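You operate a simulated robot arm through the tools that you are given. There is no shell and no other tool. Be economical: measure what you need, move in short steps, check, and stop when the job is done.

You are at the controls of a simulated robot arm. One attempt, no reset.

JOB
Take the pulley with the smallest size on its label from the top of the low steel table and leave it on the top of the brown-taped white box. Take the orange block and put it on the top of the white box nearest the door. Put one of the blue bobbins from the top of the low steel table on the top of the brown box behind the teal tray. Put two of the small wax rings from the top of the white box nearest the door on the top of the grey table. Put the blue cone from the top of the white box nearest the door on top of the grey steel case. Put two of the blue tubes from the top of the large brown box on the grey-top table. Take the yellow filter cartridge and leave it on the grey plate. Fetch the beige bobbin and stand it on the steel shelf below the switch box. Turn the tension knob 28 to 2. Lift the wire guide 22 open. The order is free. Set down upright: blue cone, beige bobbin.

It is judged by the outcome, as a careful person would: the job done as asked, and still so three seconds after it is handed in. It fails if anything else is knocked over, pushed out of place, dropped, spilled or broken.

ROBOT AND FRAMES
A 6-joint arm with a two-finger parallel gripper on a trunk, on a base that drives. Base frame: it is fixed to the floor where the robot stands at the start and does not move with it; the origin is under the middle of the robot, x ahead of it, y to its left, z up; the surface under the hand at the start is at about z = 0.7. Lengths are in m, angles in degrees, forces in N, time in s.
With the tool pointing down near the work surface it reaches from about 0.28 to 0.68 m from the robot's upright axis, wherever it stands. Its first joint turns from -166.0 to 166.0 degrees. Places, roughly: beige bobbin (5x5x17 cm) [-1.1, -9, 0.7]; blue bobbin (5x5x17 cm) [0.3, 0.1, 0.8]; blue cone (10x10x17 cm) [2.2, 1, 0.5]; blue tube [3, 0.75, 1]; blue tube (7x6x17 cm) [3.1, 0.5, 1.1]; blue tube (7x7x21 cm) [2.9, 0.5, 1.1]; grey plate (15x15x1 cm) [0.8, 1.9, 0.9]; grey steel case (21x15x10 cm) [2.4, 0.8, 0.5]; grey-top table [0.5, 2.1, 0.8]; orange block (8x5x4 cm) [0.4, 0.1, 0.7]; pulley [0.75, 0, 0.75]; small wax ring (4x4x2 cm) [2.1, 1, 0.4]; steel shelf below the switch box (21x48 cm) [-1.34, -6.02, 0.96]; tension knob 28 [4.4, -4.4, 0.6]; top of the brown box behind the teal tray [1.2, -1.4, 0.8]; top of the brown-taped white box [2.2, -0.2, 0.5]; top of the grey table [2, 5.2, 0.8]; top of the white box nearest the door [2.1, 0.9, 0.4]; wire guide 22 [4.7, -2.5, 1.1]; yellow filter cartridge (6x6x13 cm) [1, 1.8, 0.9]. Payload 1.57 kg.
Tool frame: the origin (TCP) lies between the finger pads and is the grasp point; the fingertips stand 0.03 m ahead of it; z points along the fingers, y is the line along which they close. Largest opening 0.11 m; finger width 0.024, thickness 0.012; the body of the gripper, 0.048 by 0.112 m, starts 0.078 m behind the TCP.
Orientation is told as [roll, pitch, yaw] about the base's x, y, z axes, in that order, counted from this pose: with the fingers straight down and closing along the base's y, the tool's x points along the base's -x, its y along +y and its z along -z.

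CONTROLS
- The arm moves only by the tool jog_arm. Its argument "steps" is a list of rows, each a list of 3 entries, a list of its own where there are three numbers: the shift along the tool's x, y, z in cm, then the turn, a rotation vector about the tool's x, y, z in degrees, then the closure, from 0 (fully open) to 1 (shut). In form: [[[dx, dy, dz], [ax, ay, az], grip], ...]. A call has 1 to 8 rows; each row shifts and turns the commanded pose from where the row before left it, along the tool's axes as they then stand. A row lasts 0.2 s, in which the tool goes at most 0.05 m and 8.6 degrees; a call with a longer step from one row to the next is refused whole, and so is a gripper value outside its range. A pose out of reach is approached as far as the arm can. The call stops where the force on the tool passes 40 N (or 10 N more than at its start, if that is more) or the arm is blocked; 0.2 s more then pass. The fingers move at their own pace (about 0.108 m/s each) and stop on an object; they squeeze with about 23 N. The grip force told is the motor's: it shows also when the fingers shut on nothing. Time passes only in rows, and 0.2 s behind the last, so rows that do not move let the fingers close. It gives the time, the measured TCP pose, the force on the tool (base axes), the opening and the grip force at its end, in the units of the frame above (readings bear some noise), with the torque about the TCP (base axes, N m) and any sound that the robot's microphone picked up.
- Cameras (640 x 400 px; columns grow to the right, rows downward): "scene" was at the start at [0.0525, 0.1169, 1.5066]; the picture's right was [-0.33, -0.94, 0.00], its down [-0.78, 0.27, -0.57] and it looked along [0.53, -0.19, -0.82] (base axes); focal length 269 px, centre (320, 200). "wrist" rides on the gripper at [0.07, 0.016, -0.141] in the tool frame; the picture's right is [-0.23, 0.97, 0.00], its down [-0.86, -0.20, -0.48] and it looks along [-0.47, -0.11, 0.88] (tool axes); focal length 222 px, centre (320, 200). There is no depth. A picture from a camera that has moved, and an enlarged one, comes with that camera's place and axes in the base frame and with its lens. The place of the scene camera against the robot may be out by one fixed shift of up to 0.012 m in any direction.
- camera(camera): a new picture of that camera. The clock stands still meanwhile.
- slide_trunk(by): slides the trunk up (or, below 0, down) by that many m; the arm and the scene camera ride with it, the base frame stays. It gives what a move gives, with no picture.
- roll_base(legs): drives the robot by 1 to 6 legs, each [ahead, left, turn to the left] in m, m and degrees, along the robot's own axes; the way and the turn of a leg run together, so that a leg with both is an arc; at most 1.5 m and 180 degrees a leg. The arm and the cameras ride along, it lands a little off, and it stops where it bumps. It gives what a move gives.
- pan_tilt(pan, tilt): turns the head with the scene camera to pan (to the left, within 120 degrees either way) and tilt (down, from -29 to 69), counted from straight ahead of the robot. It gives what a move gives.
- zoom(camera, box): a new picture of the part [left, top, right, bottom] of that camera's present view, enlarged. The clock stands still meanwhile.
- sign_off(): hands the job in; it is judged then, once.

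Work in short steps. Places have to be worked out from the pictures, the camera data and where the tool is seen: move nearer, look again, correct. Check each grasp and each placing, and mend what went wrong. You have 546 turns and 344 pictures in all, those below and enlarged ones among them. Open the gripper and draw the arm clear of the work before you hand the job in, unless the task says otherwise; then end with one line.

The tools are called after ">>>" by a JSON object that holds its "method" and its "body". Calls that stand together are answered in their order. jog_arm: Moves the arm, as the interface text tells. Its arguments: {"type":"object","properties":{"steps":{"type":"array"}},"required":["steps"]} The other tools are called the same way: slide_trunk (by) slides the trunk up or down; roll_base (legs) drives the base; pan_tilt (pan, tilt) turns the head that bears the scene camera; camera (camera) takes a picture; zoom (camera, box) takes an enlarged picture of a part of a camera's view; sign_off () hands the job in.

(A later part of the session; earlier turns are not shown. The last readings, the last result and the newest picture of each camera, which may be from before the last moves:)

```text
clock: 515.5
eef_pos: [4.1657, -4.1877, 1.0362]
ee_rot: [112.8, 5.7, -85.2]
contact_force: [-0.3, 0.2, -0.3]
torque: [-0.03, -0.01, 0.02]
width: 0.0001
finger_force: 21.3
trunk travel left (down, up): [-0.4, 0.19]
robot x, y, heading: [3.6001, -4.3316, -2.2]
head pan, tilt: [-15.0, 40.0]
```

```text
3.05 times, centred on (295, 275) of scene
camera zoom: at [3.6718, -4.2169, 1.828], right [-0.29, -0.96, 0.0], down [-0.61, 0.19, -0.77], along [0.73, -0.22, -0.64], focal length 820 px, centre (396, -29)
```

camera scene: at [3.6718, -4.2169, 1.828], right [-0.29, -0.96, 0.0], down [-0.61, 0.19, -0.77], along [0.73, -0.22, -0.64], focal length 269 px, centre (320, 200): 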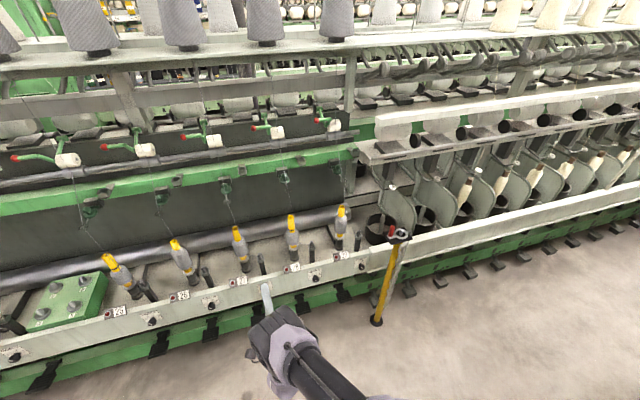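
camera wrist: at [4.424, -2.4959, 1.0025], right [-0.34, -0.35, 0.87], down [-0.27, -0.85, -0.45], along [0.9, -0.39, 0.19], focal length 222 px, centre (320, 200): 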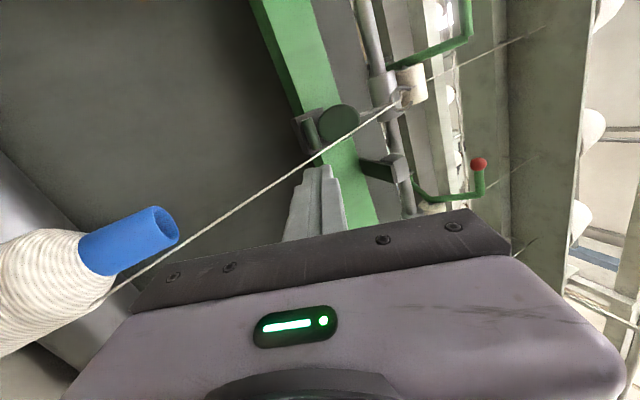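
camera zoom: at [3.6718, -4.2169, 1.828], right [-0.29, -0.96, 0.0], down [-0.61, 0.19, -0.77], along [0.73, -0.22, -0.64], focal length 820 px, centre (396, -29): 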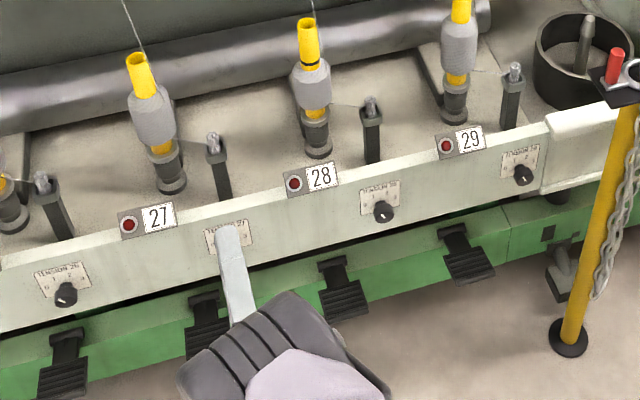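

Knob 28 is at (4.46,-4.43,0.60), the yellow post at (4.41,-4.84). I level the tool to horizontal and lower the trunk 0.4.

>>> {"method": "jog_arm", "body": {"steps": [[[0, 0, 0], [7.6, 0, 0], 1], [[0, 0, 0], [7.6, 0, 0], 1], [[0, 0, 0], [7.6, 0, 0], 1]]}}

>>> {"method": "slide_trunk", "body": {"by": -0.4}}

>>> {"method": "camera", "body": {"camera": "wrist"}}

```text
clock: 516.3
eef_pos: [4.1659, -4.1874, 1.0353]
ee_rot: [89.9, 5.8, -85.2]
contact_force: [-0.7, -0.7, -0.2]
torque: [0.0, -0.03, -0.01]
width: 0.0
finger_force: 21.6
trunk travel left (down, up): [-0.4, 0.19]
robot x, y, heading: [3.5987, -4.3356, -2.1]
head pan, tilt: [-15.0, 40.0]
```

```text
clock: 520.2
eef_pos: [4.1645, -4.1866, 0.6352]
ee_rot: [90.1, 5.6, -85.3]
contact_force: [0.3, 0.6, -0.7]
torque: [-0.02, -0.01, -0.02]
width: 0.0
finger_force: 21.4
trunk travel left (down, up): [0.0, 0.59]
robot x, y, heading: [3.6035, -4.3301, -2.0]
head pan, tilt: [-15.0, 40.0]
```

```text
198 pictures are left
camera wrist: at [4.0192, -4.1297, 0.6584], right [0.03, -0.32, 0.95], down [-0.41, -0.87, -0.28], along [0.91, -0.38, -0.15], focal length 222 px, centre (320, 200)
```

wrist: 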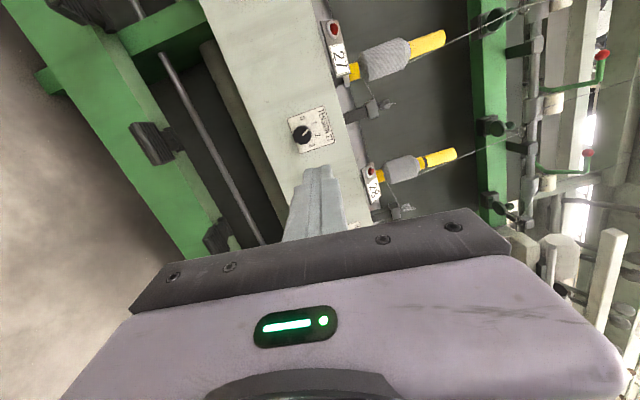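

I align the tool exactly with +x and strafe right 0.24 m to face knob 28.

>>> {"method": "jog_arm", "body": {"steps": [[[0, 0, 0], [0, -4.8, -5], 1]]}}

>>> {"method": "roll_base", "body": {"legs": [[0, -0.23, 0]]}}

>>> {"method": "camera", "body": {"camera": "wrist"}}

>>> {"method": "camera", "body": {"camera": "scene"}}

```text
clock: 520.6
eef_pos: [4.1644, -4.1865, 0.6349]
ee_rot: [89.8, 0.7, -90.3]
contact_force: [0.1, -0.2, 0.1]
torque: [-0.01, -0.03, -0.05]
width: 0.0
finger_force: 21.9
trunk travel left (down, up): [0.0, 0.59]
robot x, y, heading: [3.5972, -4.3325, -2.1]
head pan, tilt: [-15.0, 40.0]
```

```text
clock: 522.3
eef_pos: [4.1571, -4.4133, 0.6347]
ee_rot: [89.9, 0.8, -90.1]
contact_force: [0.0, -0.9, 1.0]
torque: [-0.04, 0.01, 0.0]
width: 0.0
finger_force: 21.2
trunk travel left (down, up): [0.0, 0.59]
robot x, y, heading: [3.5923, -4.56, -2.1]
head pan, tilt: [-15.0, 40.0]
```

```text
197 pictures are left
camera wrist: at [4.0165, -4.3434, 0.6527], right [0.0, -0.24, 0.97], down [-0.48, -0.85, -0.21], along [0.88, -0.46, -0.12], focal length 222 px, centre (320, 200)
```

wrist: 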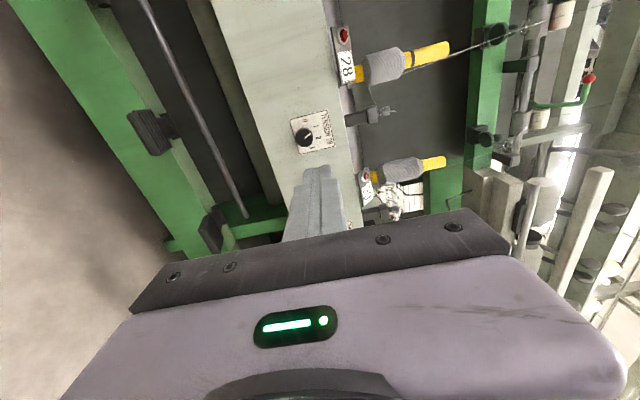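

```text
196 pictures are left
camera scene: at [3.6639, -4.446, 1.428], right [-0.29, -0.96, 0.0], down [-0.62, 0.19, -0.77], along [0.73, -0.22, -0.64], focal length 269 px, centre (320, 200)
```

scene: 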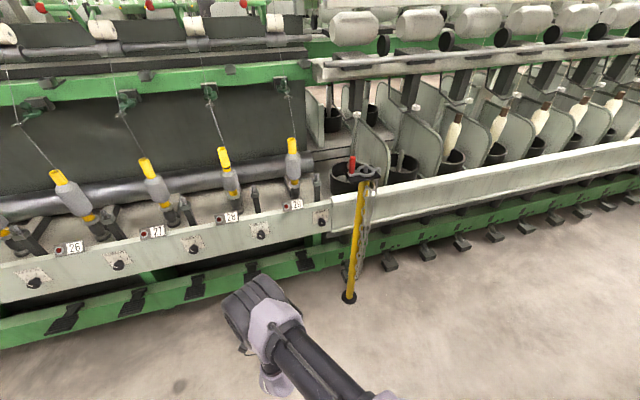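

>>> {"method": "zoom", "body": {"camera": "wrist", "box": [270, 90, 366, 170]}}

>>> {"method": "zoom", "body": {"camera": "scene", "box": [210, 200, 290, 260]}}

```text
5.00 times, centred on (318, 130) of wrist
camera zoom: at [4.0165, -4.3434, 0.6527], right [0.0, -0.24, 0.97], down [-0.48, -0.85, -0.21], along [0.88, -0.46, -0.12], focal length 1111 px, centre (330, 550)
```

zoom: 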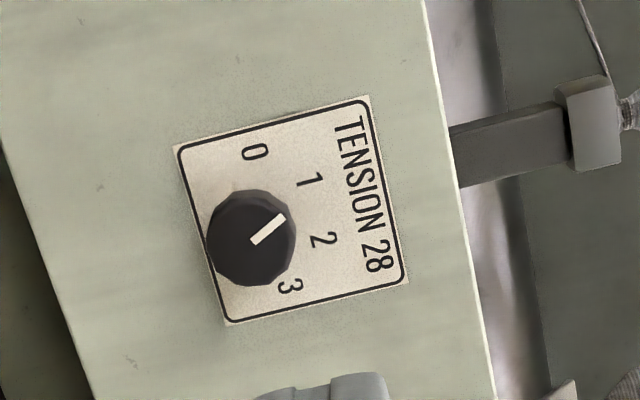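

```text
6.67 times, centred on (250, 230) of scene
camera zoom: at [3.6639, -4.446, 1.428], right [-0.29, -0.96, 0.0], down [-0.62, 0.19, -0.77], along [0.73, -0.22, -0.64], focal length 1793 px, centre (787, 0)
```

zoom: 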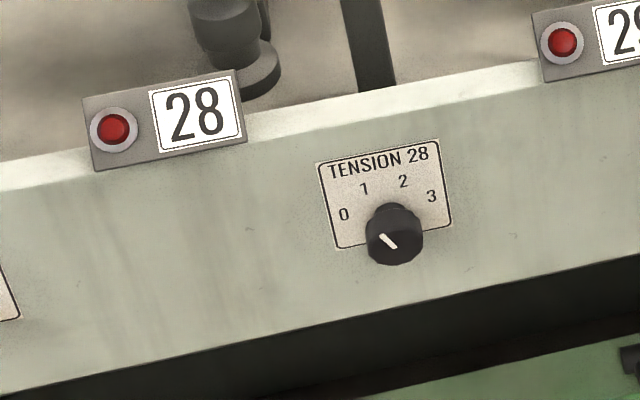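

Dial: pointer is at 1; 2 lies ~55° clockwise seen from the front (positive turn about the tool axis). Knob face at (4.46,-4.431,0.596), diameter ~3.6 cm. I centre the open fingers and roll 0.2 m nearer.

>>> {"method": "jog_arm", "body": {"steps": [[[-1.8, -3.9, 0], [0, 0, 0], 0.45], [[0, 0, 0], [0, 0, 0], 0.45], [[0, 0, 0], [0, 0, 0], 0.45]]}}

>>> {"method": "roll_base", "body": {"legs": [[0.2, 0, 0]]}}

>>> {"method": "camera", "body": {"camera": "wrist"}}

>>> {"method": "zoom", "body": {"camera": "scene", "box": [200, 190, 320, 290]}}

```text
clock: 523.1
eef_pos: [4.1578, -4.4298, 0.5966]
ee_rot: [89.9, 0.7, -90.1]
contact_force: [0.4, -0.2, -0.2]
torque: [0.01, -0.01, -0.02]
width: 0.0604
finger_force: 0.0
trunk travel left (down, up): [0.0, 0.59]
robot x, y, heading: [3.5883, -4.5648, -1.6]
head pan, tilt: [-15.0, 40.0]
```

```text
clock: 524.7
eef_pos: [4.3643, -4.4374, 0.597]
ee_rot: [89.7, 0.7, -90.1]
contact_force: [0.2, -0.2, -0.6]
torque: [0.0, 0.02, 0.03]
width: 0.0604
finger_force: 0.0
trunk travel left (down, up): [0.0, 0.59]
robot x, y, heading: [3.798, -4.5652, -1.7]
head pan, tilt: [-15.0, 40.0]
```

```text
193 pictures are left
camera wrist: at [4.224, -4.367, 0.6143], right [0.0, -0.24, 0.97], down [-0.48, -0.85, -0.21], along [0.88, -0.47, -0.12], focal length 222 px, centre (320, 200)
```

wrist: 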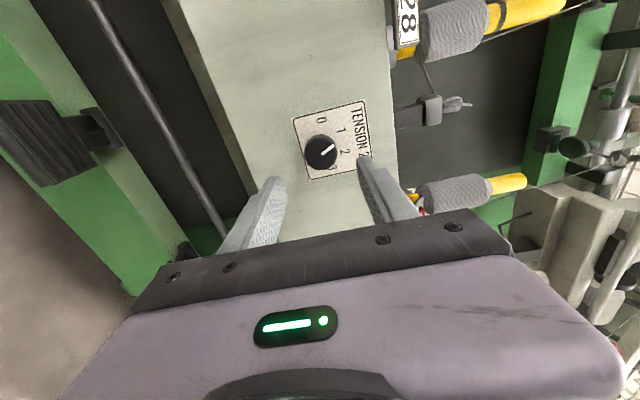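

```text
4.00 times, centred on (260, 240) of scene
camera zoom: at [3.87, -4.4529, 1.428], right [-0.29, -0.96, 0.0], down [-0.61, 0.19, -0.77], along [0.73, -0.22, -0.64], focal length 1076 px, centre (560, 40)
```

zoom: 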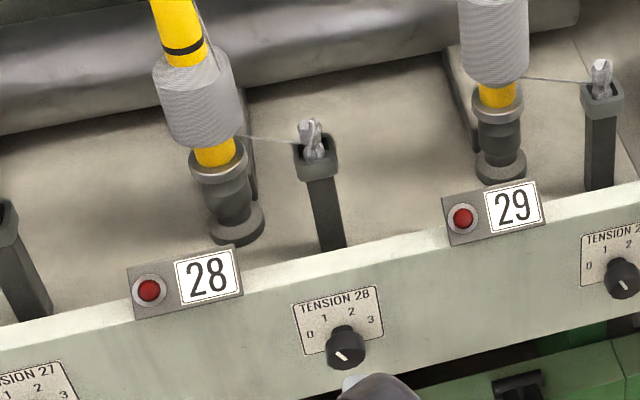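

The knob lies on the tool axis. I advance 7.5 cm along it and look.

>>> {"method": "jog_arm", "body": {"steps": [[[0, 0, 3], [0, 0, 0], 0.45], [[0, 0, 2.5], [0, 0, 0], 0.45], [[0, 0, 1.5], [0, 0, 0], 0.45]]}}

>>> {"method": "camera", "body": {"camera": "wrist"}}

```text
clock: 525.5
eef_pos: [4.4353, -4.4378, 0.5961]
ee_rot: [89.7, 0.7, -90.1]
contact_force: [-0.2, 0.3, 0.5]
torque: [0.02, -0.02, -0.01]
width: 0.0603
finger_force: 0.1
trunk travel left (down, up): [0.0, 0.59]
robot x, y, heading: [3.798, -4.5717, -2.0]
head pan, tilt: [-15.0, 40.0]
```

```text
191 pictures are left
camera wrist: at [4.294, -4.368, 0.6141], right [0.0, -0.24, 0.97], down [-0.48, -0.85, -0.21], along [0.88, -0.47, -0.12], focal length 222 px, centre (320, 200)
```

wrist: 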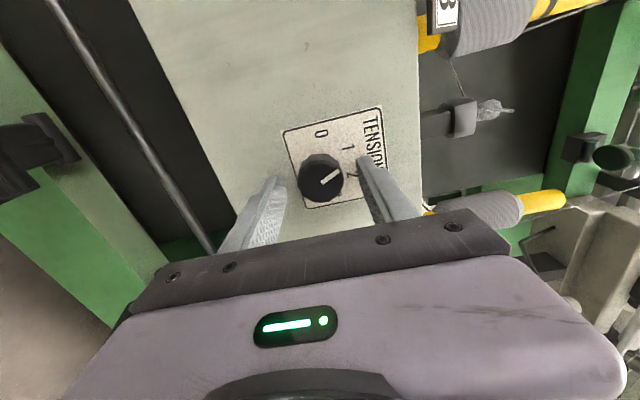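

Knob between the fingers. I close on it and check.

>>> {"method": "jog_arm", "body": {"steps": [[[0, 0, 0.5], [0, 0, 0], 0.45], [[0, 0, 0], [0, 0, 0], 0.9], [[0, 0, 0], [0, 0, 0], 0.9], [[0, 0, 0], [0, 0, 0], 0.9]]}}

>>> {"method": "zoom", "body": {"camera": "wrist", "box": [250, 90, 410, 230]}}

```text
clock: 526.5
eef_pos: [4.4394, -4.4392, 0.5976]
ee_rot: [90.0, 0.7, -90.1]
contact_force: [-11.9, -3.1, 14.3]
torque: [0.04, -0.33, 0.4]
width: 0.0333
finger_force: 41.4
trunk travel left (down, up): [0.0, 0.59]
robot x, y, heading: [3.7966, -4.5678, -1.9]
head pan, tilt: [-15.0, 40.0]
```

```text
2.86 times, centred on (330, 160) of wrist
camera zoom: at [4.2976, -4.368, 0.6154], right [0.0, -0.24, 0.97], down [-0.48, -0.85, -0.21], along [0.88, -0.47, -0.12], focal length 635 px, centre (291, 314)
```

zoom: 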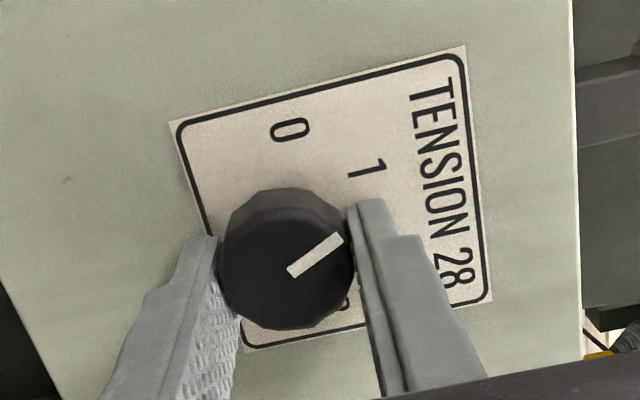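

Gripped (3.3 cm). I turn about the tool axis by +48° in 6 rows and look at the pointer.

>>> {"method": "jog_arm", "body": {"steps": [[[0, 0, -0.1], [0, 0, 8], 0.9], [[0, 0, 0], [0, 0, 8], 0.9], [[0, 0, 0], [0, 0, 8], 0.9], [[0, 0, 0], [0, 0, 8], 0.9], [[0, 0, 0], [0, 0, 8], 0.9], [[0, 0, 0], [0, 0, 8], 0.9]]}}

>>> {"method": "zoom", "body": {"camera": "wrist", "box": [230, 70, 430, 230]}}

>>> {"method": "zoom", "body": {"camera": "scene", "box": [200, 190, 320, 290]}}

```text
clock: 527.9
eef_pos: [4.4383, -4.4373, 0.5934]
ee_rot: [89.3, 48.8, -90.4]
contact_force: [-6.6, 10.6, -19.9]
torque: [-0.11, -0.4, 0.97]
width: 0.0333
finger_force: 41.2
trunk travel left (down, up): [0.0, 0.59]
robot x, y, heading: [3.8006, -4.5673, -1.7]
head pan, tilt: [-15.0, 40.0]
```

```text
2.50 times, centred on (330, 150) of wrist
camera zoom: at [4.2978, -4.4021, 0.6583], right [0.01, -0.88, 0.47], down [-0.48, -0.41, -0.77], along [0.88, -0.22, -0.43], focal length 555 px, centre (295, 325)
```

zoom: 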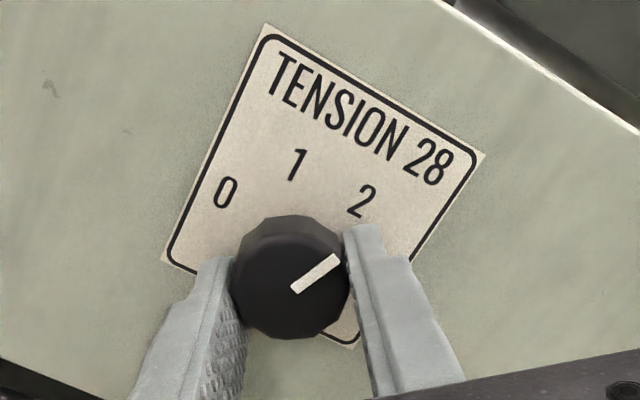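

```text
4.00 times, centred on (260, 240) of scene
camera zoom: at [3.8714, -4.4516, 1.4276], right [-0.29, -0.96, 0.0], down [-0.62, 0.19, -0.77], along [0.73, -0.22, -0.64], focal length 1076 px, centre (560, 40)
```

zoom: 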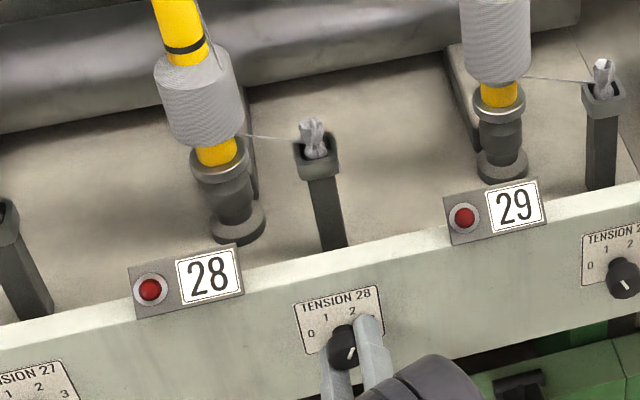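

By the plate's geometry the pointer now stands about 25–29° right of up, where "2" is (≈25°). I release, draw back and look squarely.

>>> {"method": "jog_arm", "body": {"steps": [[[0, 0, 0], [0, 0, 0], 0.45], [[0, 0, 0], [0, 0, 0], 0.4], [[0, 0, -3], [0, 0, 0], 0.4], [[0, 0, -4], [0, 0, 0], 0.4], [[0, 0, -4], [0, 0, 0], 0.4]]}}

>>> {"method": "zoom", "body": {"camera": "wrist", "box": [270, 80, 390, 180]}}

>>> {"method": "zoom", "body": {"camera": "scene", "box": [260, 250, 320, 290]}}

```text
clock: 529.1
eef_pos: [4.403, -4.4084, 0.5764]
ee_rot: [89.5, 48.4, -90.4]
contact_force: [0.4, -0.2, -0.5]
torque: [0.0, -0.02, 0.0]
width: 0.0665
finger_force: 0.1
out of reach, approached as far as the arm can: row 3, 4, 5
trunk travel left (down, up): [0.0, 0.59]
robot x, y, heading: [3.7981, -4.5698, -1.7]
head pan, tilt: [-15.0, 40.0]
```

```text
4.00 times, centred on (330, 130) of wrist
camera zoom: at [4.2626, -4.3736, 0.6403], right [0.0, -0.88, 0.47], down [-0.48, -0.42, -0.77], along [0.88, -0.23, -0.43], focal length 888 px, centre (280, 480)
```

zoom: 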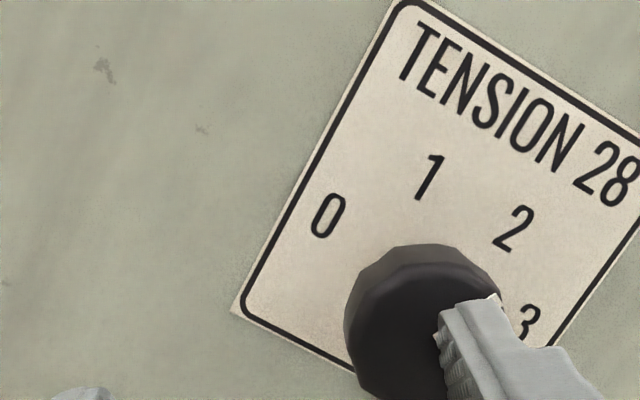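

```text
10.00 times, centred on (290, 270) of scene
camera zoom: at [3.8701, -4.4526, 1.4279], right [-0.29, -0.96, 0.0], down [-0.61, 0.19, -0.77], along [0.73, -0.22, -0.64], focal length 2689 px, centre (620, -500)
```

zoom: 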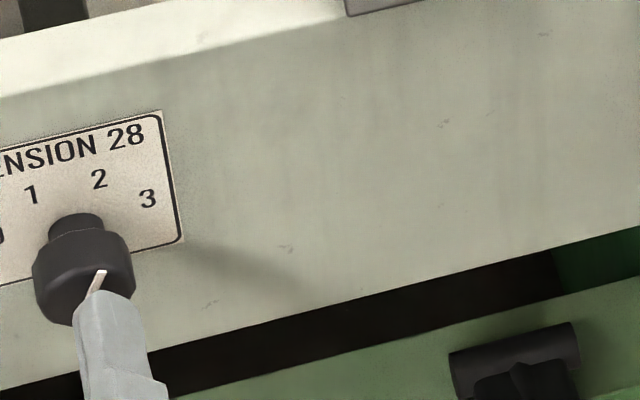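

The arm couldn't retract on this line; I back the base 0.15 m instead and look again.

>>> {"method": "roll_base", "body": {"legs": [[-0.15, 0, 0]]}}

>>> {"method": "zoom", "body": {"camera": "wrist", "box": [270, 60, 414, 180]}}

>>> {"method": "zoom", "body": {"camera": "scene", "box": [240, 210, 300, 260]}}

```text
clock: 530.5
eef_pos: [4.2505, -4.4037, 0.5772]
ee_rot: [89.5, 48.4, -90.3]
contact_force: [-0.5, 0.2, -0.1]
torque: [-0.01, -0.01, -0.02]
width: 0.0661
finger_force: 0.1
trunk travel left (down, up): [0.0, 0.59]
robot x, y, heading: [3.6448, -4.5645, -1.6]
head pan, tilt: [-15.0, 40.0]
```

```text
3.33 times, centred on (342, 120) of wrist
camera zoom: at [4.1095, -4.3678, 0.6404], right [0.0, -0.88, 0.47], down [-0.48, -0.42, -0.77], along [0.88, -0.23, -0.43], focal length 740 px, centre (247, 467)
```

zoom: 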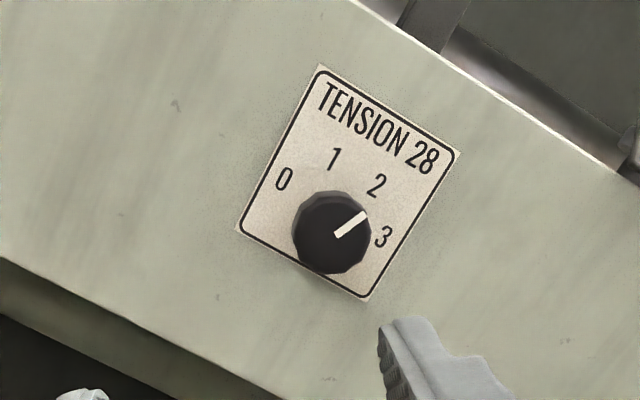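

```text
8.00 times, centred on (270, 235) of scene
camera zoom: at [3.7172, -4.4479, 1.428], right [-0.29, -0.96, 0.0], down [-0.62, 0.18, -0.77], along [0.73, -0.22, -0.64], focal length 2152 px, centre (720, -80)
```

zoom: 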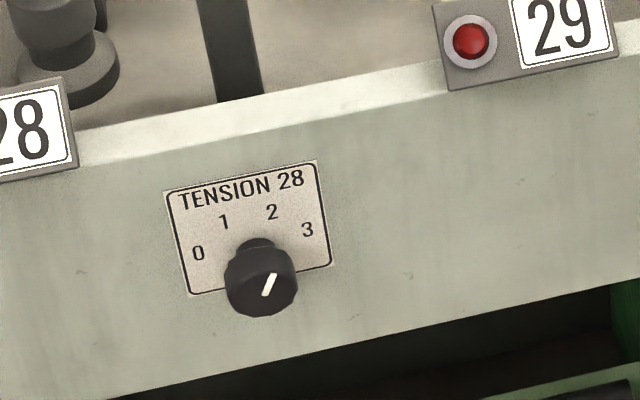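

Pointer direction 25.3° against label 2 at ~24.5°: the knob is at 2. I raise the trunk, turn the wrist back to pointing down, and plan the drive to the beige bobbin.

>>> {"method": "slide_trunk", "body": {"by": 0.4}}

>>> {"method": "jog_arm", "body": {"steps": [[[0, 0, 0], [0, 0, -8.3], 0.4], [[0, 0, 0], [0, 0, -8.3], 0.4], [[0, 0, 0], [0, 0, -8.3], 0.4], [[0, 0, 0], [0, 0, -8.3], 0.4], [[0, 0, 0], [0, 0, -8.3], 0.4], [[0, 0, 0], [0, 0, -7], 0.4]]}}

>>> {"method": "jog_arm", "body": {"steps": [[[0, 0, 0], [8.3, 0, 0], 0.4], [[0, 0, 0], [8.3, 0, 0], 0.4], [[0, 0, 0], [8.3, 0, 0], 0.4], [[0, 0, 0], [8.3, 0, 0], 0.4], [[0, 0, 0], [8.3, 0, 0], 0.4], [[0, 0, 0], [8.3, 0, 0], 0.4], [[0, 0, 0], [8.3, 0, 0], 0.4], [[0, 0, 0], [8.3, 0, 0], 0.4]]}}

>>> {"method": "jog_arm", "body": {"steps": [[[0, 0, 0], [8.3, 0, 0], 0.4], [[0, 0, 0], [8.3, 0, 0], 0.4], [[0, 0, 0], [7, 0, 0], 0.4], [[0, -4.5, 0], [0, 0, 0], 0], [[0, -4.5, 0], [0, 0, 0], 0], [[0, -4.5, 0], [0, 0, 0], 0]]}}

```text
clock: 534.3
eef_pos: [4.2509, -4.4025, 0.9771]
ee_rot: [89.5, 48.5, -90.3]
contact_force: [0.4, -0.2, 0.5]
torque: [-0.01, 0.0, 0.03]
width: 0.0662
finger_force: 0.0
trunk travel left (down, up): [-0.4, 0.19]
robot x, y, heading: [3.6454, -4.5649, -1.7]
head pan, tilt: [-15.0, 40.0]
```

```text
clock: 535.7
eef_pos: [4.2492, -4.4028, 0.9761]
ee_rot: [89.7, 0.0, -90.0]
contact_force: [-0.1, 0.3, 0.9]
torque: [0.03, 0.01, -0.01]
width: 0.0659
finger_force: 0.1
trunk travel left (down, up): [-0.4, 0.19]
robot x, y, heading: [3.6469, -4.5657, -1.9]
head pan, tilt: [-15.0, 40.0]
```

```text
clock: 537.5
eef_pos: [4.2506, -4.4035, 0.9762]
ee_rot: [24.8, -0.1, -90.1]
contact_force: [-0.1, 0.1, -0.2]
torque: [0.0, -0.01, 0.02]
width: 0.0659
finger_force: 0.1
trunk travel left (down, up): [-0.4, 0.19]
robot x, y, heading: [3.6444, -4.5673, -1.9]
head pan, tilt: [-15.0, 40.0]
```

```text
clock: 538.9
eef_pos: [4.1187, -4.4097, 0.941]
ee_rot: [15.1, -2.2, -91.0]
contact_force: [0.0, -0.1, 0.2]
torque: [0.0, -0.01, -0.02]
width: 0.1102
finger_force: 0.1
out of reach, approached as far as the arm can: row 1, 3
trunk travel left (down, up): [-0.4, 0.19]
robot x, y, heading: [3.6474, -4.5622, -1.7]
head pan, tilt: [-15.0, 40.0]
```

>>> {"method": "jog_arm", "body": {"steps": [[[0, 0, -3], [7.5, 0, 0], 0], [[0, 0, -3], [7.5, 2, 0], 0], [[0, 0, -2], [0, 0, 0], 0]]}}

>>> {"method": "pan_tilt", "body": {"pan": -115, "tilt": 20}}

>>> {"method": "camera", "body": {"camera": "scene"}}

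>>> {"method": "pan_tilt", "body": {"pan": 118, "tilt": 20}}

>>> {"method": "camera", "body": {"camera": "scene"}}

```text
clock: 539.7
eef_pos: [4.1096, -4.4186, 0.9935]
ee_rot: [7.4, -3.3, -91.2]
contact_force: [0.2, -0.2, 0.6]
torque: [-0.02, -0.01, -0.03]
width: 0.1098
finger_force: 0.0
out of reach, approached as far as the arm can: row 1, 2
trunk travel left (down, up): [-0.4, 0.19]
robot x, y, heading: [3.6452, -4.5614, -1.7]
head pan, tilt: [-15.0, 40.0]
```

```text
clock: 541.5
eef_pos: [4.11, -4.4189, 0.9914]
ee_rot: [7.3, -3.4, -91.2]
contact_force: [0.0, -0.3, 0.5]
torque: [0.03, 0.02, 0.0]
width: 0.11
finger_force: 0.0
trunk travel left (down, up): [-0.4, 0.19]
robot x, y, heading: [3.6459, -4.5631, -1.4]
head pan, tilt: [-115.0, 20.0]
```

```text
183 pictures are left
camera scene: at [3.5938, -4.5066, 1.8594], right [-0.89, 0.45, 0.0], down [0.15, 0.31, -0.94], along [-0.42, -0.84, -0.34], focal length 269 px, centre (320, 200)
```

scene: 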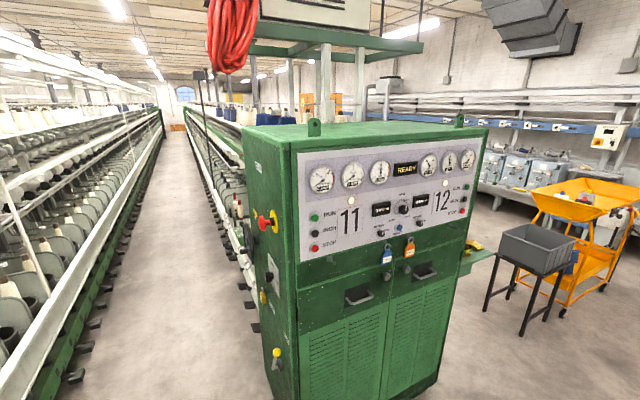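

```text
clock: 544.8
eef_pos: [4.1101, -4.419, 0.9917]
ee_rot: [7.4, -3.3, -91.2]
contact_force: [-0.1, 0.2, -1.5]
torque: [0.02, 0.01, 0.03]
width: 0.1098
finger_force: 0.0
trunk travel left (down, up): [-0.4, 0.19]
robot x, y, heading: [3.6444, -4.5645, -1.8]
head pan, tilt: [118.0, 20.0]
```

```text
182 pictures are left
camera scene: at [3.5945, -4.3399, 1.8594], right [0.9, 0.44, 0.0], down [0.15, -0.31, -0.94], along [-0.42, 0.84, -0.34], focal length 269 px, centre (320, 200)
```

scene: 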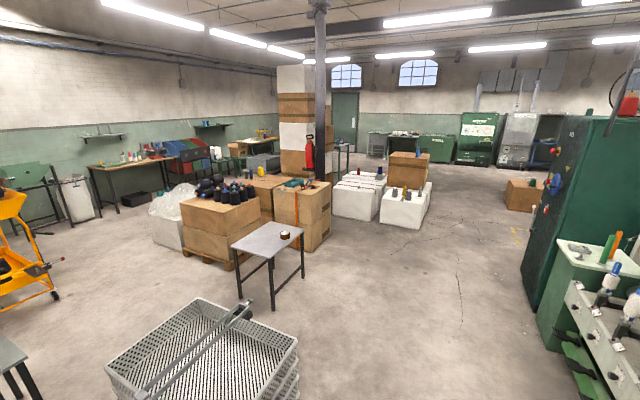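

I turn toward -x here (space is enough) and look west along y≈-4.55, between the crates and cabinet 11-12.

>>> {"method": "jog_arm", "body": {"steps": [[[0, 0, 0], [7.4, 0, 0], 0], [[0, 0, 0], [0, 3.3, 0], 0]]}}

>>> {"method": "roll_base", "body": {"legs": [[-0.1, 0, 0], [0, 0, 180]]}}

>>> {"method": "pan_tilt", "body": {"pan": 15, "tilt": 25}}

>>> {"method": "camera", "body": {"camera": "scene"}}

```text
clock: 545.4
eef_pos: [4.0987, -4.4211, 0.9877]
ee_rot: [5.1, -1.0, -91.0]
contact_force: [0.5, 0.9, -0.4]
torque: [-0.01, -0.04, -0.02]
width: 0.11
finger_force: 0.1
out of reach, approached as far as the arm can: row 1, 2
trunk travel left (down, up): [-0.4, 0.19]
robot x, y, heading: [3.6435, -4.5661, -1.9]
head pan, tilt: [118.0, 20.0]
```

```text
clock: 553.7
eef_pos: [3.086, -4.666, 0.9871]
ee_rot: [5.1, -1.0, 83.8]
contact_force: [0.2, 0.5, -0.2]
torque: [-0.03, -0.02, 0.02]
width: 0.1098
finger_force: 0.0
trunk travel left (down, up): [-0.4, 0.19]
robot x, y, heading: [3.5447, -4.5645, 173.2]
head pan, tilt: [118.0, 20.0]
```

```text
clock: 555.5
eef_pos: [3.0849, -4.6656, 0.9882]
ee_rot: [5.1, -0.9, 84.0]
contact_force: [-0.2, 0.4, 0.2]
torque: [0.01, 0.01, 0.0]
width: 0.1099
finger_force: 0.0
trunk travel left (down, up): [-0.4, 0.19]
robot x, y, heading: [3.5481, -4.5622, 173.3]
head pan, tilt: [15.0, 25.0]
```

```text
181 pictures are left
camera scene: at [3.466, -4.7156, 1.8513], right [-0.14, 0.99, 0.0], down [0.42, 0.06, -0.91], along [-0.9, -0.13, -0.42], focal length 269 px, centre (320, 200)
```

scene: 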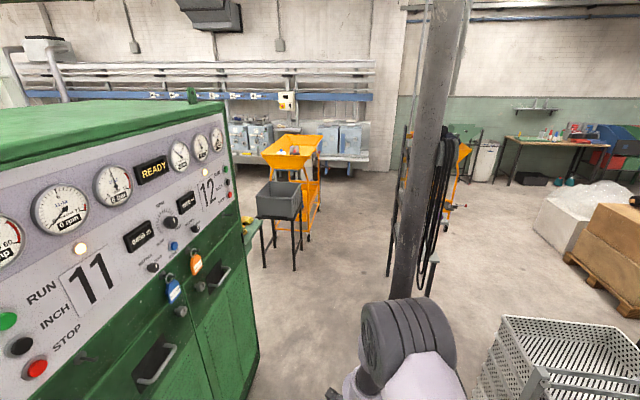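

A pole with cables stands at (1.55,-4.2), cabinet corner at (2.35,-5.33), basket stand around (1.15,-5.4), an orange cart at (0.7,-5.3) and another near (0.1,-3.5). The switch box is seen at (-1.4,-6.0). I drive west along y≈-4.78.

>>> {"method": "roll_base", "body": {"legs": [[0, 0, 6.8], [0.85, 0.11, 0], [0.8, 0.11, 0]]}}

>>> {"method": "pan_tilt", "body": {"pan": 25, "tilt": 25}}

>>> {"method": "camera", "body": {"camera": "scene"}}

```text
clock: 564.4
eef_pos: [1.4637, -4.8781, 0.9886]
ee_rot: [5.0, -1.1, 88.1]
contact_force: [-0.9, 0.6, 1.0]
torque: [-0.01, 0.0, 0.02]
width: 0.11
finger_force: 0.0
trunk travel left (down, up): [-0.4, 0.19]
robot x, y, heading: [1.9197, -4.7453, 177.4]
head pan, tilt: [15.0, 25.0]
```

```text
clock: 565.1
eef_pos: [1.4652, -4.8781, 0.9875]
ee_rot: [5.1, -1.1, 88.1]
contact_force: [0.1, 0.7, 0.0]
torque: [0.01, -0.02, 0.01]
width: 0.1102
finger_force: 0.2
trunk travel left (down, up): [-0.4, 0.19]
robot x, y, heading: [1.9208, -4.7425, 177.5]
head pan, tilt: [25.0, 25.0]
```

```text
180 pictures are left
camera scene: at [1.8529, -4.9164, 1.8513], right [-0.38, 0.92, 0.0], down [0.39, 0.16, -0.91], along [-0.84, -0.35, -0.42], focal length 269 px, centre (320, 200)
```

scene: 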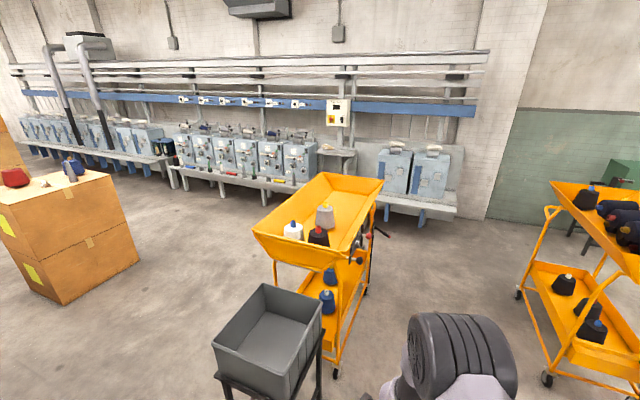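

The gap between the two orange carts (y -5.25 to -3.95) is free. I drive west through it to x≈-0.35 and look again.

>>> {"method": "roll_base", "body": {"legs": [[0.6, -0.05, 2.5], [0.85, 0, 0], [0.8, 0, 0]]}}

>>> {"method": "pan_tilt", "body": {"pan": 60, "tilt": 25}}

>>> {"method": "camera", "body": {"camera": "scene"}}

>>> {"method": "pan_tilt", "body": {"pan": 20, "tilt": 30}}

>>> {"method": "camera", "body": {"camera": "scene"}}

```text
clock: 576.5
eef_pos: [-0.759, -4.8494, 0.9889]
ee_rot: [5.1, -1.0, 91.4]
contact_force: [0.0, 0.4, -0.2]
torque: [-0.01, -0.04, 0.01]
width: 0.1101
finger_force: 0.1
trunk travel left (down, up): [-0.4, 0.19]
robot x, y, heading: [-0.313, -4.6847, -179.2]
head pan, tilt: [25.0, 25.0]
```

```text
clock: 577.5
eef_pos: [-0.7605, -4.8495, 0.9879]
ee_rot: [5.2, -0.9, 91.5]
contact_force: [0.1, 0.3, 0.8]
torque: [-0.02, 0.02, 0.04]
width: 0.1099
finger_force: 0.0
trunk travel left (down, up): [-0.4, 0.19]
robot x, y, heading: [-0.3124, -4.6876, -179.5]
head pan, tilt: [60.0, 25.0]
```

```text
179 pictures are left
camera scene: at [-0.3326, -4.9061, 1.8513], right [-0.87, 0.49, 0.0], down [0.21, 0.37, -0.91], along [-0.44, -0.79, -0.42], focal length 269 px, centre (320, 200)
```

scene: 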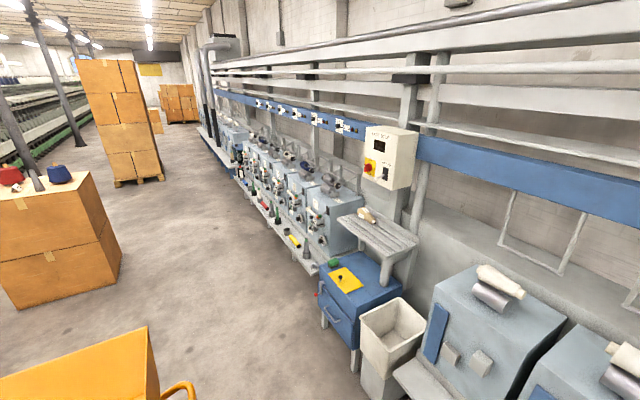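

```text
clock: 578.5
eef_pos: [-0.7597, -4.8493, 0.9889]
ee_rot: [5.1, -1.0, 91.3]
contact_force: [-0.6, 1.0, 0.6]
torque: [0.0, 0.01, 0.01]
width: 0.1101
finger_force: 0.1
trunk travel left (down, up): [-0.4, 0.19]
robot x, y, heading: [-0.3166, -4.6907, -179.3]
head pan, tilt: [20.0, 30.0]
```

```text
178 pictures are left
camera scene: at [-0.372, -4.8578, 1.8433], right [-0.35, 0.94, 0.0], down [0.47, 0.18, -0.87], along [-0.81, -0.31, -0.5], focal length 269 px, centre (320, 200)
```

scene: 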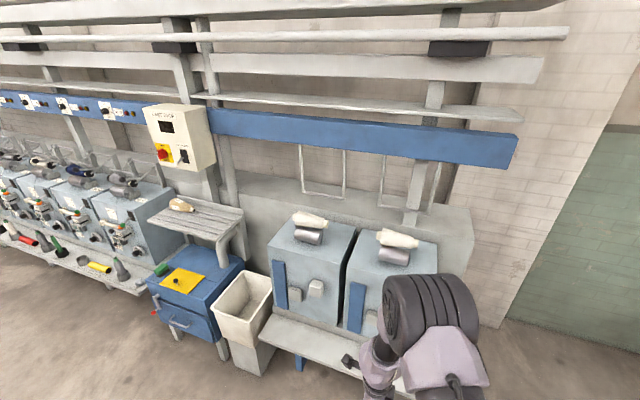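

The slatted shelf under the switch box spans about x -1.24…-1.45, y -6.26…-5.78, with a beige object at its far end; its near end is free. I shift to x≈-0.55, turn south and drive toward the beige bobbin.

>>> {"method": "roll_base", "body": {"legs": [[0.2, 0, 0], [0, 0, 89.5], [1.2, 0, 0]]}}

>>> {"method": "pan_tilt", "body": {"pan": -25, "tilt": 25}}

>>> {"method": "camera", "body": {"camera": "scene"}}

```text
clock: 589.8
eef_pos: [-0.2218, -6.3145, 0.9892]
ee_rot: [5.1, -1.0, -174.5]
contact_force: [-0.4, -0.2, 0.1]
torque: [-0.01, 0.02, 0.04]
width: 0.11
finger_force: 0.0
trunk travel left (down, up): [-0.4, 0.19]
robot x, y, heading: [-0.4177, -5.8782, -85.2]
head pan, tilt: [20.0, 30.0]
```

```text
clock: 590.9
eef_pos: [-0.2212, -6.3135, 0.9879]
ee_rot: [5.1, -1.0, -174.6]
contact_force: [0.1, 0.4, -0.2]
torque: [-0.01, 0.05, -0.04]
width: 0.1101
finger_force: 0.1
trunk travel left (down, up): [-0.4, 0.19]
robot x, y, heading: [-0.4182, -5.8777, -85.3]
head pan, tilt: [-25.0, 25.0]
```

```text
177 pictures are left
camera scene: at [-0.3058, -5.9354, 1.8513], right [-0.94, 0.34, 0.0], down [0.15, 0.4, -0.91], along [-0.31, -0.85, -0.42], focal length 269 px, centre (320, 200)
```

scene: 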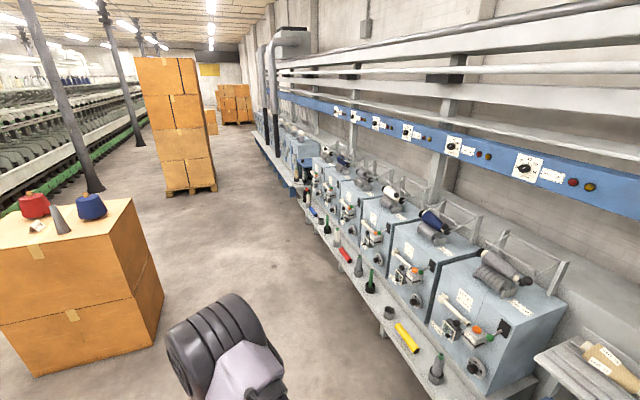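

>>> {"method": "zoom", "body": {"camera": "scene", "box": [240, 120, 400, 220]}}

```text
4.00 times, centred on (320, 170) of scene
camera zoom: at [-0.3058, -5.9354, 1.8513], right [-0.94, 0.34, 0.0], down [0.15, 0.4, -0.91], along [-0.31, -0.85, -0.42], focal length 1076 px, centre (320, 320)
```

zoom: 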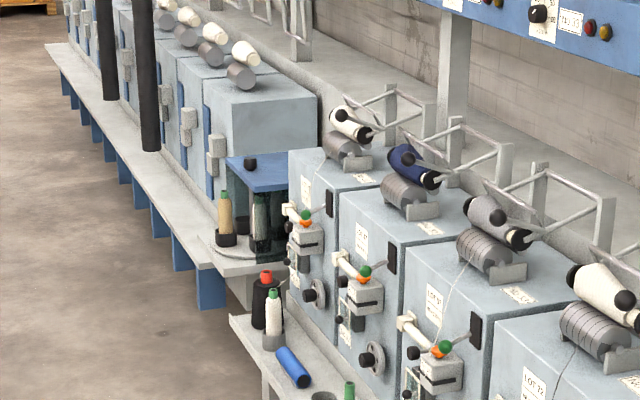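

The beige bobbin with green top stands on a round stand at the bench end, about (-1.13,-9.1). I drive south to y≈-8.6.

>>> {"method": "roll_base", "body": {"legs": [[0, 0, -4.8], [1.35, 0, 0], [1.3, 0, 0]]}}

>>> {"method": "pan_tilt", "body": {"pan": -50, "tilt": 35}}

>>> {"method": "camera", "body": {"camera": "scene"}}

```text
clock: 604.5
eef_pos: [-0.3165, -9.0299, 0.9872]
ee_rot: [5.0, -1.0, 178.9]
contact_force: [-0.2, 0.7, 0.3]
torque: [-0.02, -0.01, -0.02]
width: 0.1101
finger_force: 0.1
trunk travel left (down, up): [-0.4, 0.19]
robot x, y, heading: [-0.4599, -8.5822, -91.6]
head pan, tilt: [-25.0, 25.0]
```

```text
clock: 605.4
eef_pos: [-0.3168, -9.0292, 0.9885]
ee_rot: [5.1, -1.0, 178.9]
contact_force: [0.3, -0.1, -0.3]
torque: [0.03, -0.03, -0.01]
width: 0.1099
finger_force: 0.1
trunk travel left (down, up): [-0.4, 0.19]
robot x, y, heading: [-0.4617, -8.5812, -92.1]
head pan, tilt: [-50.0, 35.0]
```

```text
175 pictures are left
camera scene: at [-0.3844, -8.6166, 1.8356], right [-0.62, 0.78, 0.0], down [0.45, 0.36, -0.82], along [-0.64, -0.51, -0.57], focal length 269 px, centre (320, 200)
```

scene: 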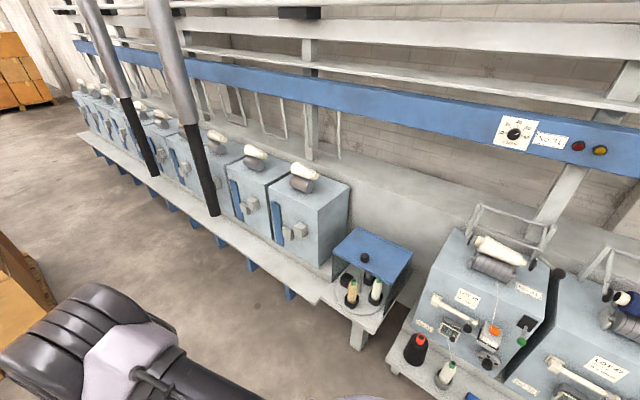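

>>> {"method": "zoom", "body": {"camera": "scene", "box": [310, 220, 430, 330]}}

```text
3.64 times, centred on (370, 275) of scene
camera zoom: at [-0.3844, -8.6166, 1.8356], right [-0.62, 0.78, 0.0], down [0.45, 0.36, -0.82], along [-0.64, -0.51, -0.57], focal length 978 px, centre (138, -73)
```

zoom: 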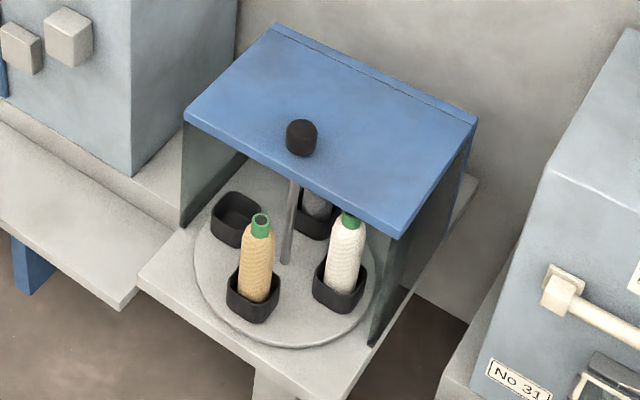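

Geometry: beige bobbin at (-1.13,-9.006), z 0.615–0.787, in a cup of a carousel; hood front edge at x≈-1.18, z≈0.836, so it is clear above. I turn to face west and move opposite it.

>>> {"method": "roll_base", "body": {"legs": [[0, 0, -88.2], [-0.08, 0.38, 0]]}}

>>> {"method": "jog_arm", "body": {"steps": [[[0, 0, 0], [0, 0, -8.5], 0.2], [[0, 0, 0], [0, 0, -8.5], 0.2], [[0, 0, 0], [0, 0, -8.5], 0.2], [[0, 0, 0], [0, 0, -8.5], 0.2], [[0, 0, 0], [0, 0, -8.5], 0.2], [[0, 0, 0], [0, 0, -8.5], 0.2], [[0, 0, 0], [0, 0, -8.5], 0.2], [[0, 0, 0], [0, 0, -8.5], 0.2]]}}

>>> {"method": "pan_tilt", "body": {"pan": 0, "tilt": 45}}

>>> {"method": "camera", "body": {"camera": "scene"}}

```text
clock: 611.6
eef_pos: [-0.8284, -9.1124, 0.9889]
ee_rot: [5.0, -1.0, 90.6]
contact_force: [0.5, -0.1, -0.6]
torque: [-0.01, 0.01, 0.01]
width: 0.1099
finger_force: 0.1
trunk travel left (down, up): [-0.4, 0.19]
robot x, y, heading: [-0.3835, -8.9564, 179.9]
head pan, tilt: [-50.0, 35.0]
```

```text
clock: 613.4
eef_pos: [-0.8297, -9.1116, 0.9885]
ee_rot: [1.0, -5.0, 158.7]
contact_force: [0.2, -0.8, -0.2]
torque: [0.02, -0.01, 0.01]
width: 0.0879
finger_force: 0.1
trunk travel left (down, up): [-0.4, 0.19]
robot x, y, heading: [-0.3817, -8.9509, 180.1]
head pan, tilt: [-50.0, 35.0]
```

```text
clock: 614.6
eef_pos: [-0.8291, -9.1115, 0.9884]
ee_rot: [1.0, -5.1, 158.6]
contact_force: [-0.8, 0.4, -0.4]
torque: [0.02, -0.01, -0.03]
width: 0.0881
finger_force: 0.1
trunk travel left (down, up): [-0.4, 0.19]
robot x, y, heading: [-0.3828, -8.9544, 179.8]
head pan, tilt: [0.0, 45.0]
```

```text
173 pictures are left
camera scene: at [-0.4374, -9.0934, 1.8207], right [0.0, 1.0, 0.0], down [0.71, 0.0, -0.71], along [-0.71, 0.0, -0.71], focal length 269 px, centre (320, 200)
```

scene: 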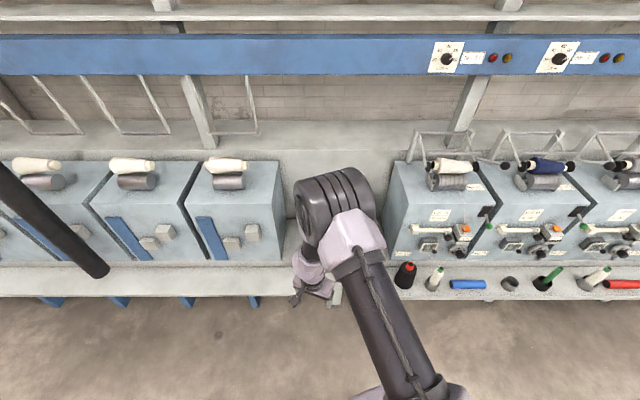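

I finish turning the tool to yaw 180 and level its 5° tilt.

>>> {"method": "jog_arm", "body": {"steps": [[[0, 0, 0], [0, 0, -8.5], 0.2], [[0, 0, 0], [0, 0, -8.5], 0.2], [[0, 0, 0], [0, 0, -4.4], 0.2], [[0, 0, 0], [1, 5, 0], 0.2]]}}

>>> {"method": "roll_base", "body": {"legs": [[0.15, 0, 0]]}}

>>> {"method": "camera", "body": {"camera": "wrist"}}

```text
clock: 615.6
eef_pos: [-0.8355, -9.1093, 0.9854]
ee_rot: [-1.7, -6.9, -179.9]
contact_force: [-0.1, 0.7, 1.1]
torque: [0.02, 0.04, 0.02]
width: 0.0881
finger_force: 0.0
out of reach, approached as far as the arm can: row 4
trunk travel left (down, up): [-0.4, 0.19]
robot x, y, heading: [-0.3787, -8.9533, 179.8]
head pan, tilt: [0.0, 45.0]
```

```text
clock: 617.0
eef_pos: [-0.9896, -9.1103, 0.9844]
ee_rot: [-1.7, -6.9, -179.8]
contact_force: [-0.2, 0.2, -1.1]
torque: [0.02, -0.04, 0.03]
width: 0.0882
finger_force: 0.1
trunk travel left (down, up): [-0.4, 0.19]
robot x, y, heading: [-0.5308, -8.9558, -179.9]
head pan, tilt: [0.0, 45.0]
```

```text
172 pictures are left
camera wrist: at [-0.9018, -9.1309, 1.1164], right [-0.23, -0.97, 0.0], down [-0.79, 0.18, 0.58], along [-0.57, 0.13, -0.81], focal length 222 px, centre (320, 200)
```

wrist: 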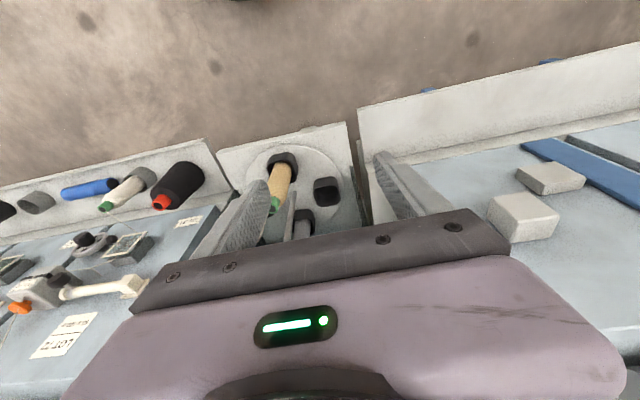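

The tool still leans 7°. I move out over the bobbin at this height (above the hood knob) and level again there.

>>> {"method": "jog_arm", "body": {"steps": [[[-3.4, -2.6, 0], [0, 0, 0], 0.2], [[-3.4, -2.6, 0], [0, 0, 0], 0.2], [[-3.4, -2.6, 0], [0, 0, 0], 0.2], [[-3.4, -2.6, 0], [0, 0, 0], 0.2], [[0, 0, 0], [0, 3, 0], 0.2], [[0, 0, 0], [1.5, 3, 0], 0.2]]}}

>>> {"method": "camera", "body": {"camera": "wrist"}}

```text
clock: 618.4
eef_pos: [-1.0634, -9.0061, 0.9843]
ee_rot: [-5.4, -6.0, -180.0]
contact_force: [0.6, 0.6, -0.3]
torque: [-0.02, 0.01, 0.0]
width: 0.0882
finger_force: 0.1
out of reach, approached as far as the arm can: row 2, 3, 4, 5, 6
trunk travel left (down, up): [-0.4, 0.19]
robot x, y, heading: [-0.534, -8.9573, -179.7]
head pan, tilt: [0.0, 45.0]
```

```text
171 pictures are left
camera wrist: at [-0.9793, -9.0337, 1.116], right [-0.23, -0.97, -0.07], down [-0.8, 0.15, 0.58], along [-0.55, 0.19, -0.81], focal length 222 px, centre (320, 200)
```

wrist: 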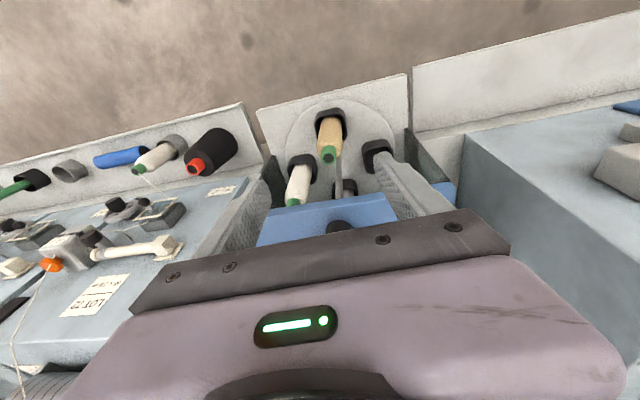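

The wrist is near a joint limit in this posture. I back the base 0.12 m, raise the hand, and level it there.

>>> {"method": "roll_base", "body": {"legs": [[-0.12, 0, 0]]}}

>>> {"method": "jog_arm", "body": {"steps": [[[0, 0, -4], [0, 0, 0], 0.2], [[0, 0, -4], [0, 0, 0], 0.2], [[0, 0, -4], [0, 0, 0], 0.2], [[0, 0, 0], [-3, 3, 0], 0.2], [[0, 0, 0], [-2.4, 3, 0], 0.2]]}}

```text
clock: 619.6
eef_pos: [-0.943, -9.0047, 0.9859]
ee_rot: [-5.3, -6.1, 180.0]
contact_force: [0.8, 1.1, -0.2]
torque: [-0.03, 0.02, -0.03]
width: 0.0881
finger_force: 0.0
trunk travel left (down, up): [-0.4, 0.19]
robot x, y, heading: [-0.4125, -8.9519, -180.2]
head pan, tilt: [0.0, 45.0]
```

```text
clock: 620.8
eef_pos: [-0.9098, -9.0146, 1.0912]
ee_rot: [-6.0, -7.0, -179.9]
contact_force: [0.7, 0.2, 1.7]
torque: [0.05, 0.01, -0.01]
width: 0.0878
finger_force: 0.1
out of reach, approached as far as the arm can: row 2, 3, 4, 5
trunk travel left (down, up): [-0.4, 0.19]
robot x, y, heading: [-0.4129, -8.9537, -180.1]
head pan, tilt: [0.0, 45.0]
```

I look at the arm's posture.

>>> {"method": "pan_tilt", "body": {"pan": -10, "tilt": 40}}

>>> {"method": "camera", "body": {"camera": "scene"}}

```text
clock: 621.5
eef_pos: [-0.9103, -9.0138, 1.0924]
ee_rot: [-6.1, -7.1, -179.8]
contact_force: [0.2, 0.6, 0.4]
torque: [0.01, 0.02, 0.02]
width: 0.0881
finger_force: 0.0
trunk travel left (down, up): [-0.4, 0.19]
robot x, y, heading: [-0.4128, -8.9493, -180.3]
head pan, tilt: [-10.0, 40.0]
```

```text
170 pictures are left
camera scene: at [-0.4722, -9.0787, 1.8279], right [0.17, 0.98, 0.0], down [0.63, -0.11, -0.77], along [-0.75, 0.13, -0.64], focal length 269 px, centre (320, 200)
```

scene: 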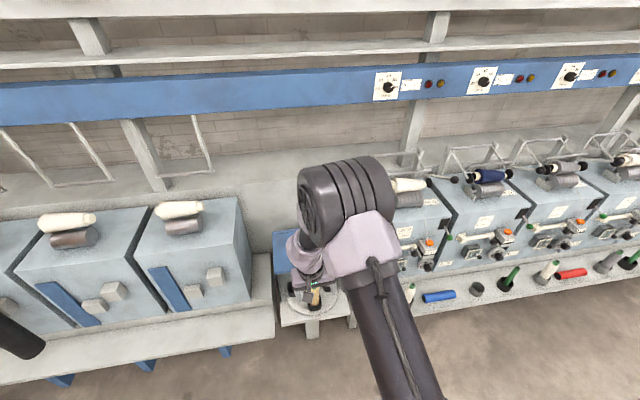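

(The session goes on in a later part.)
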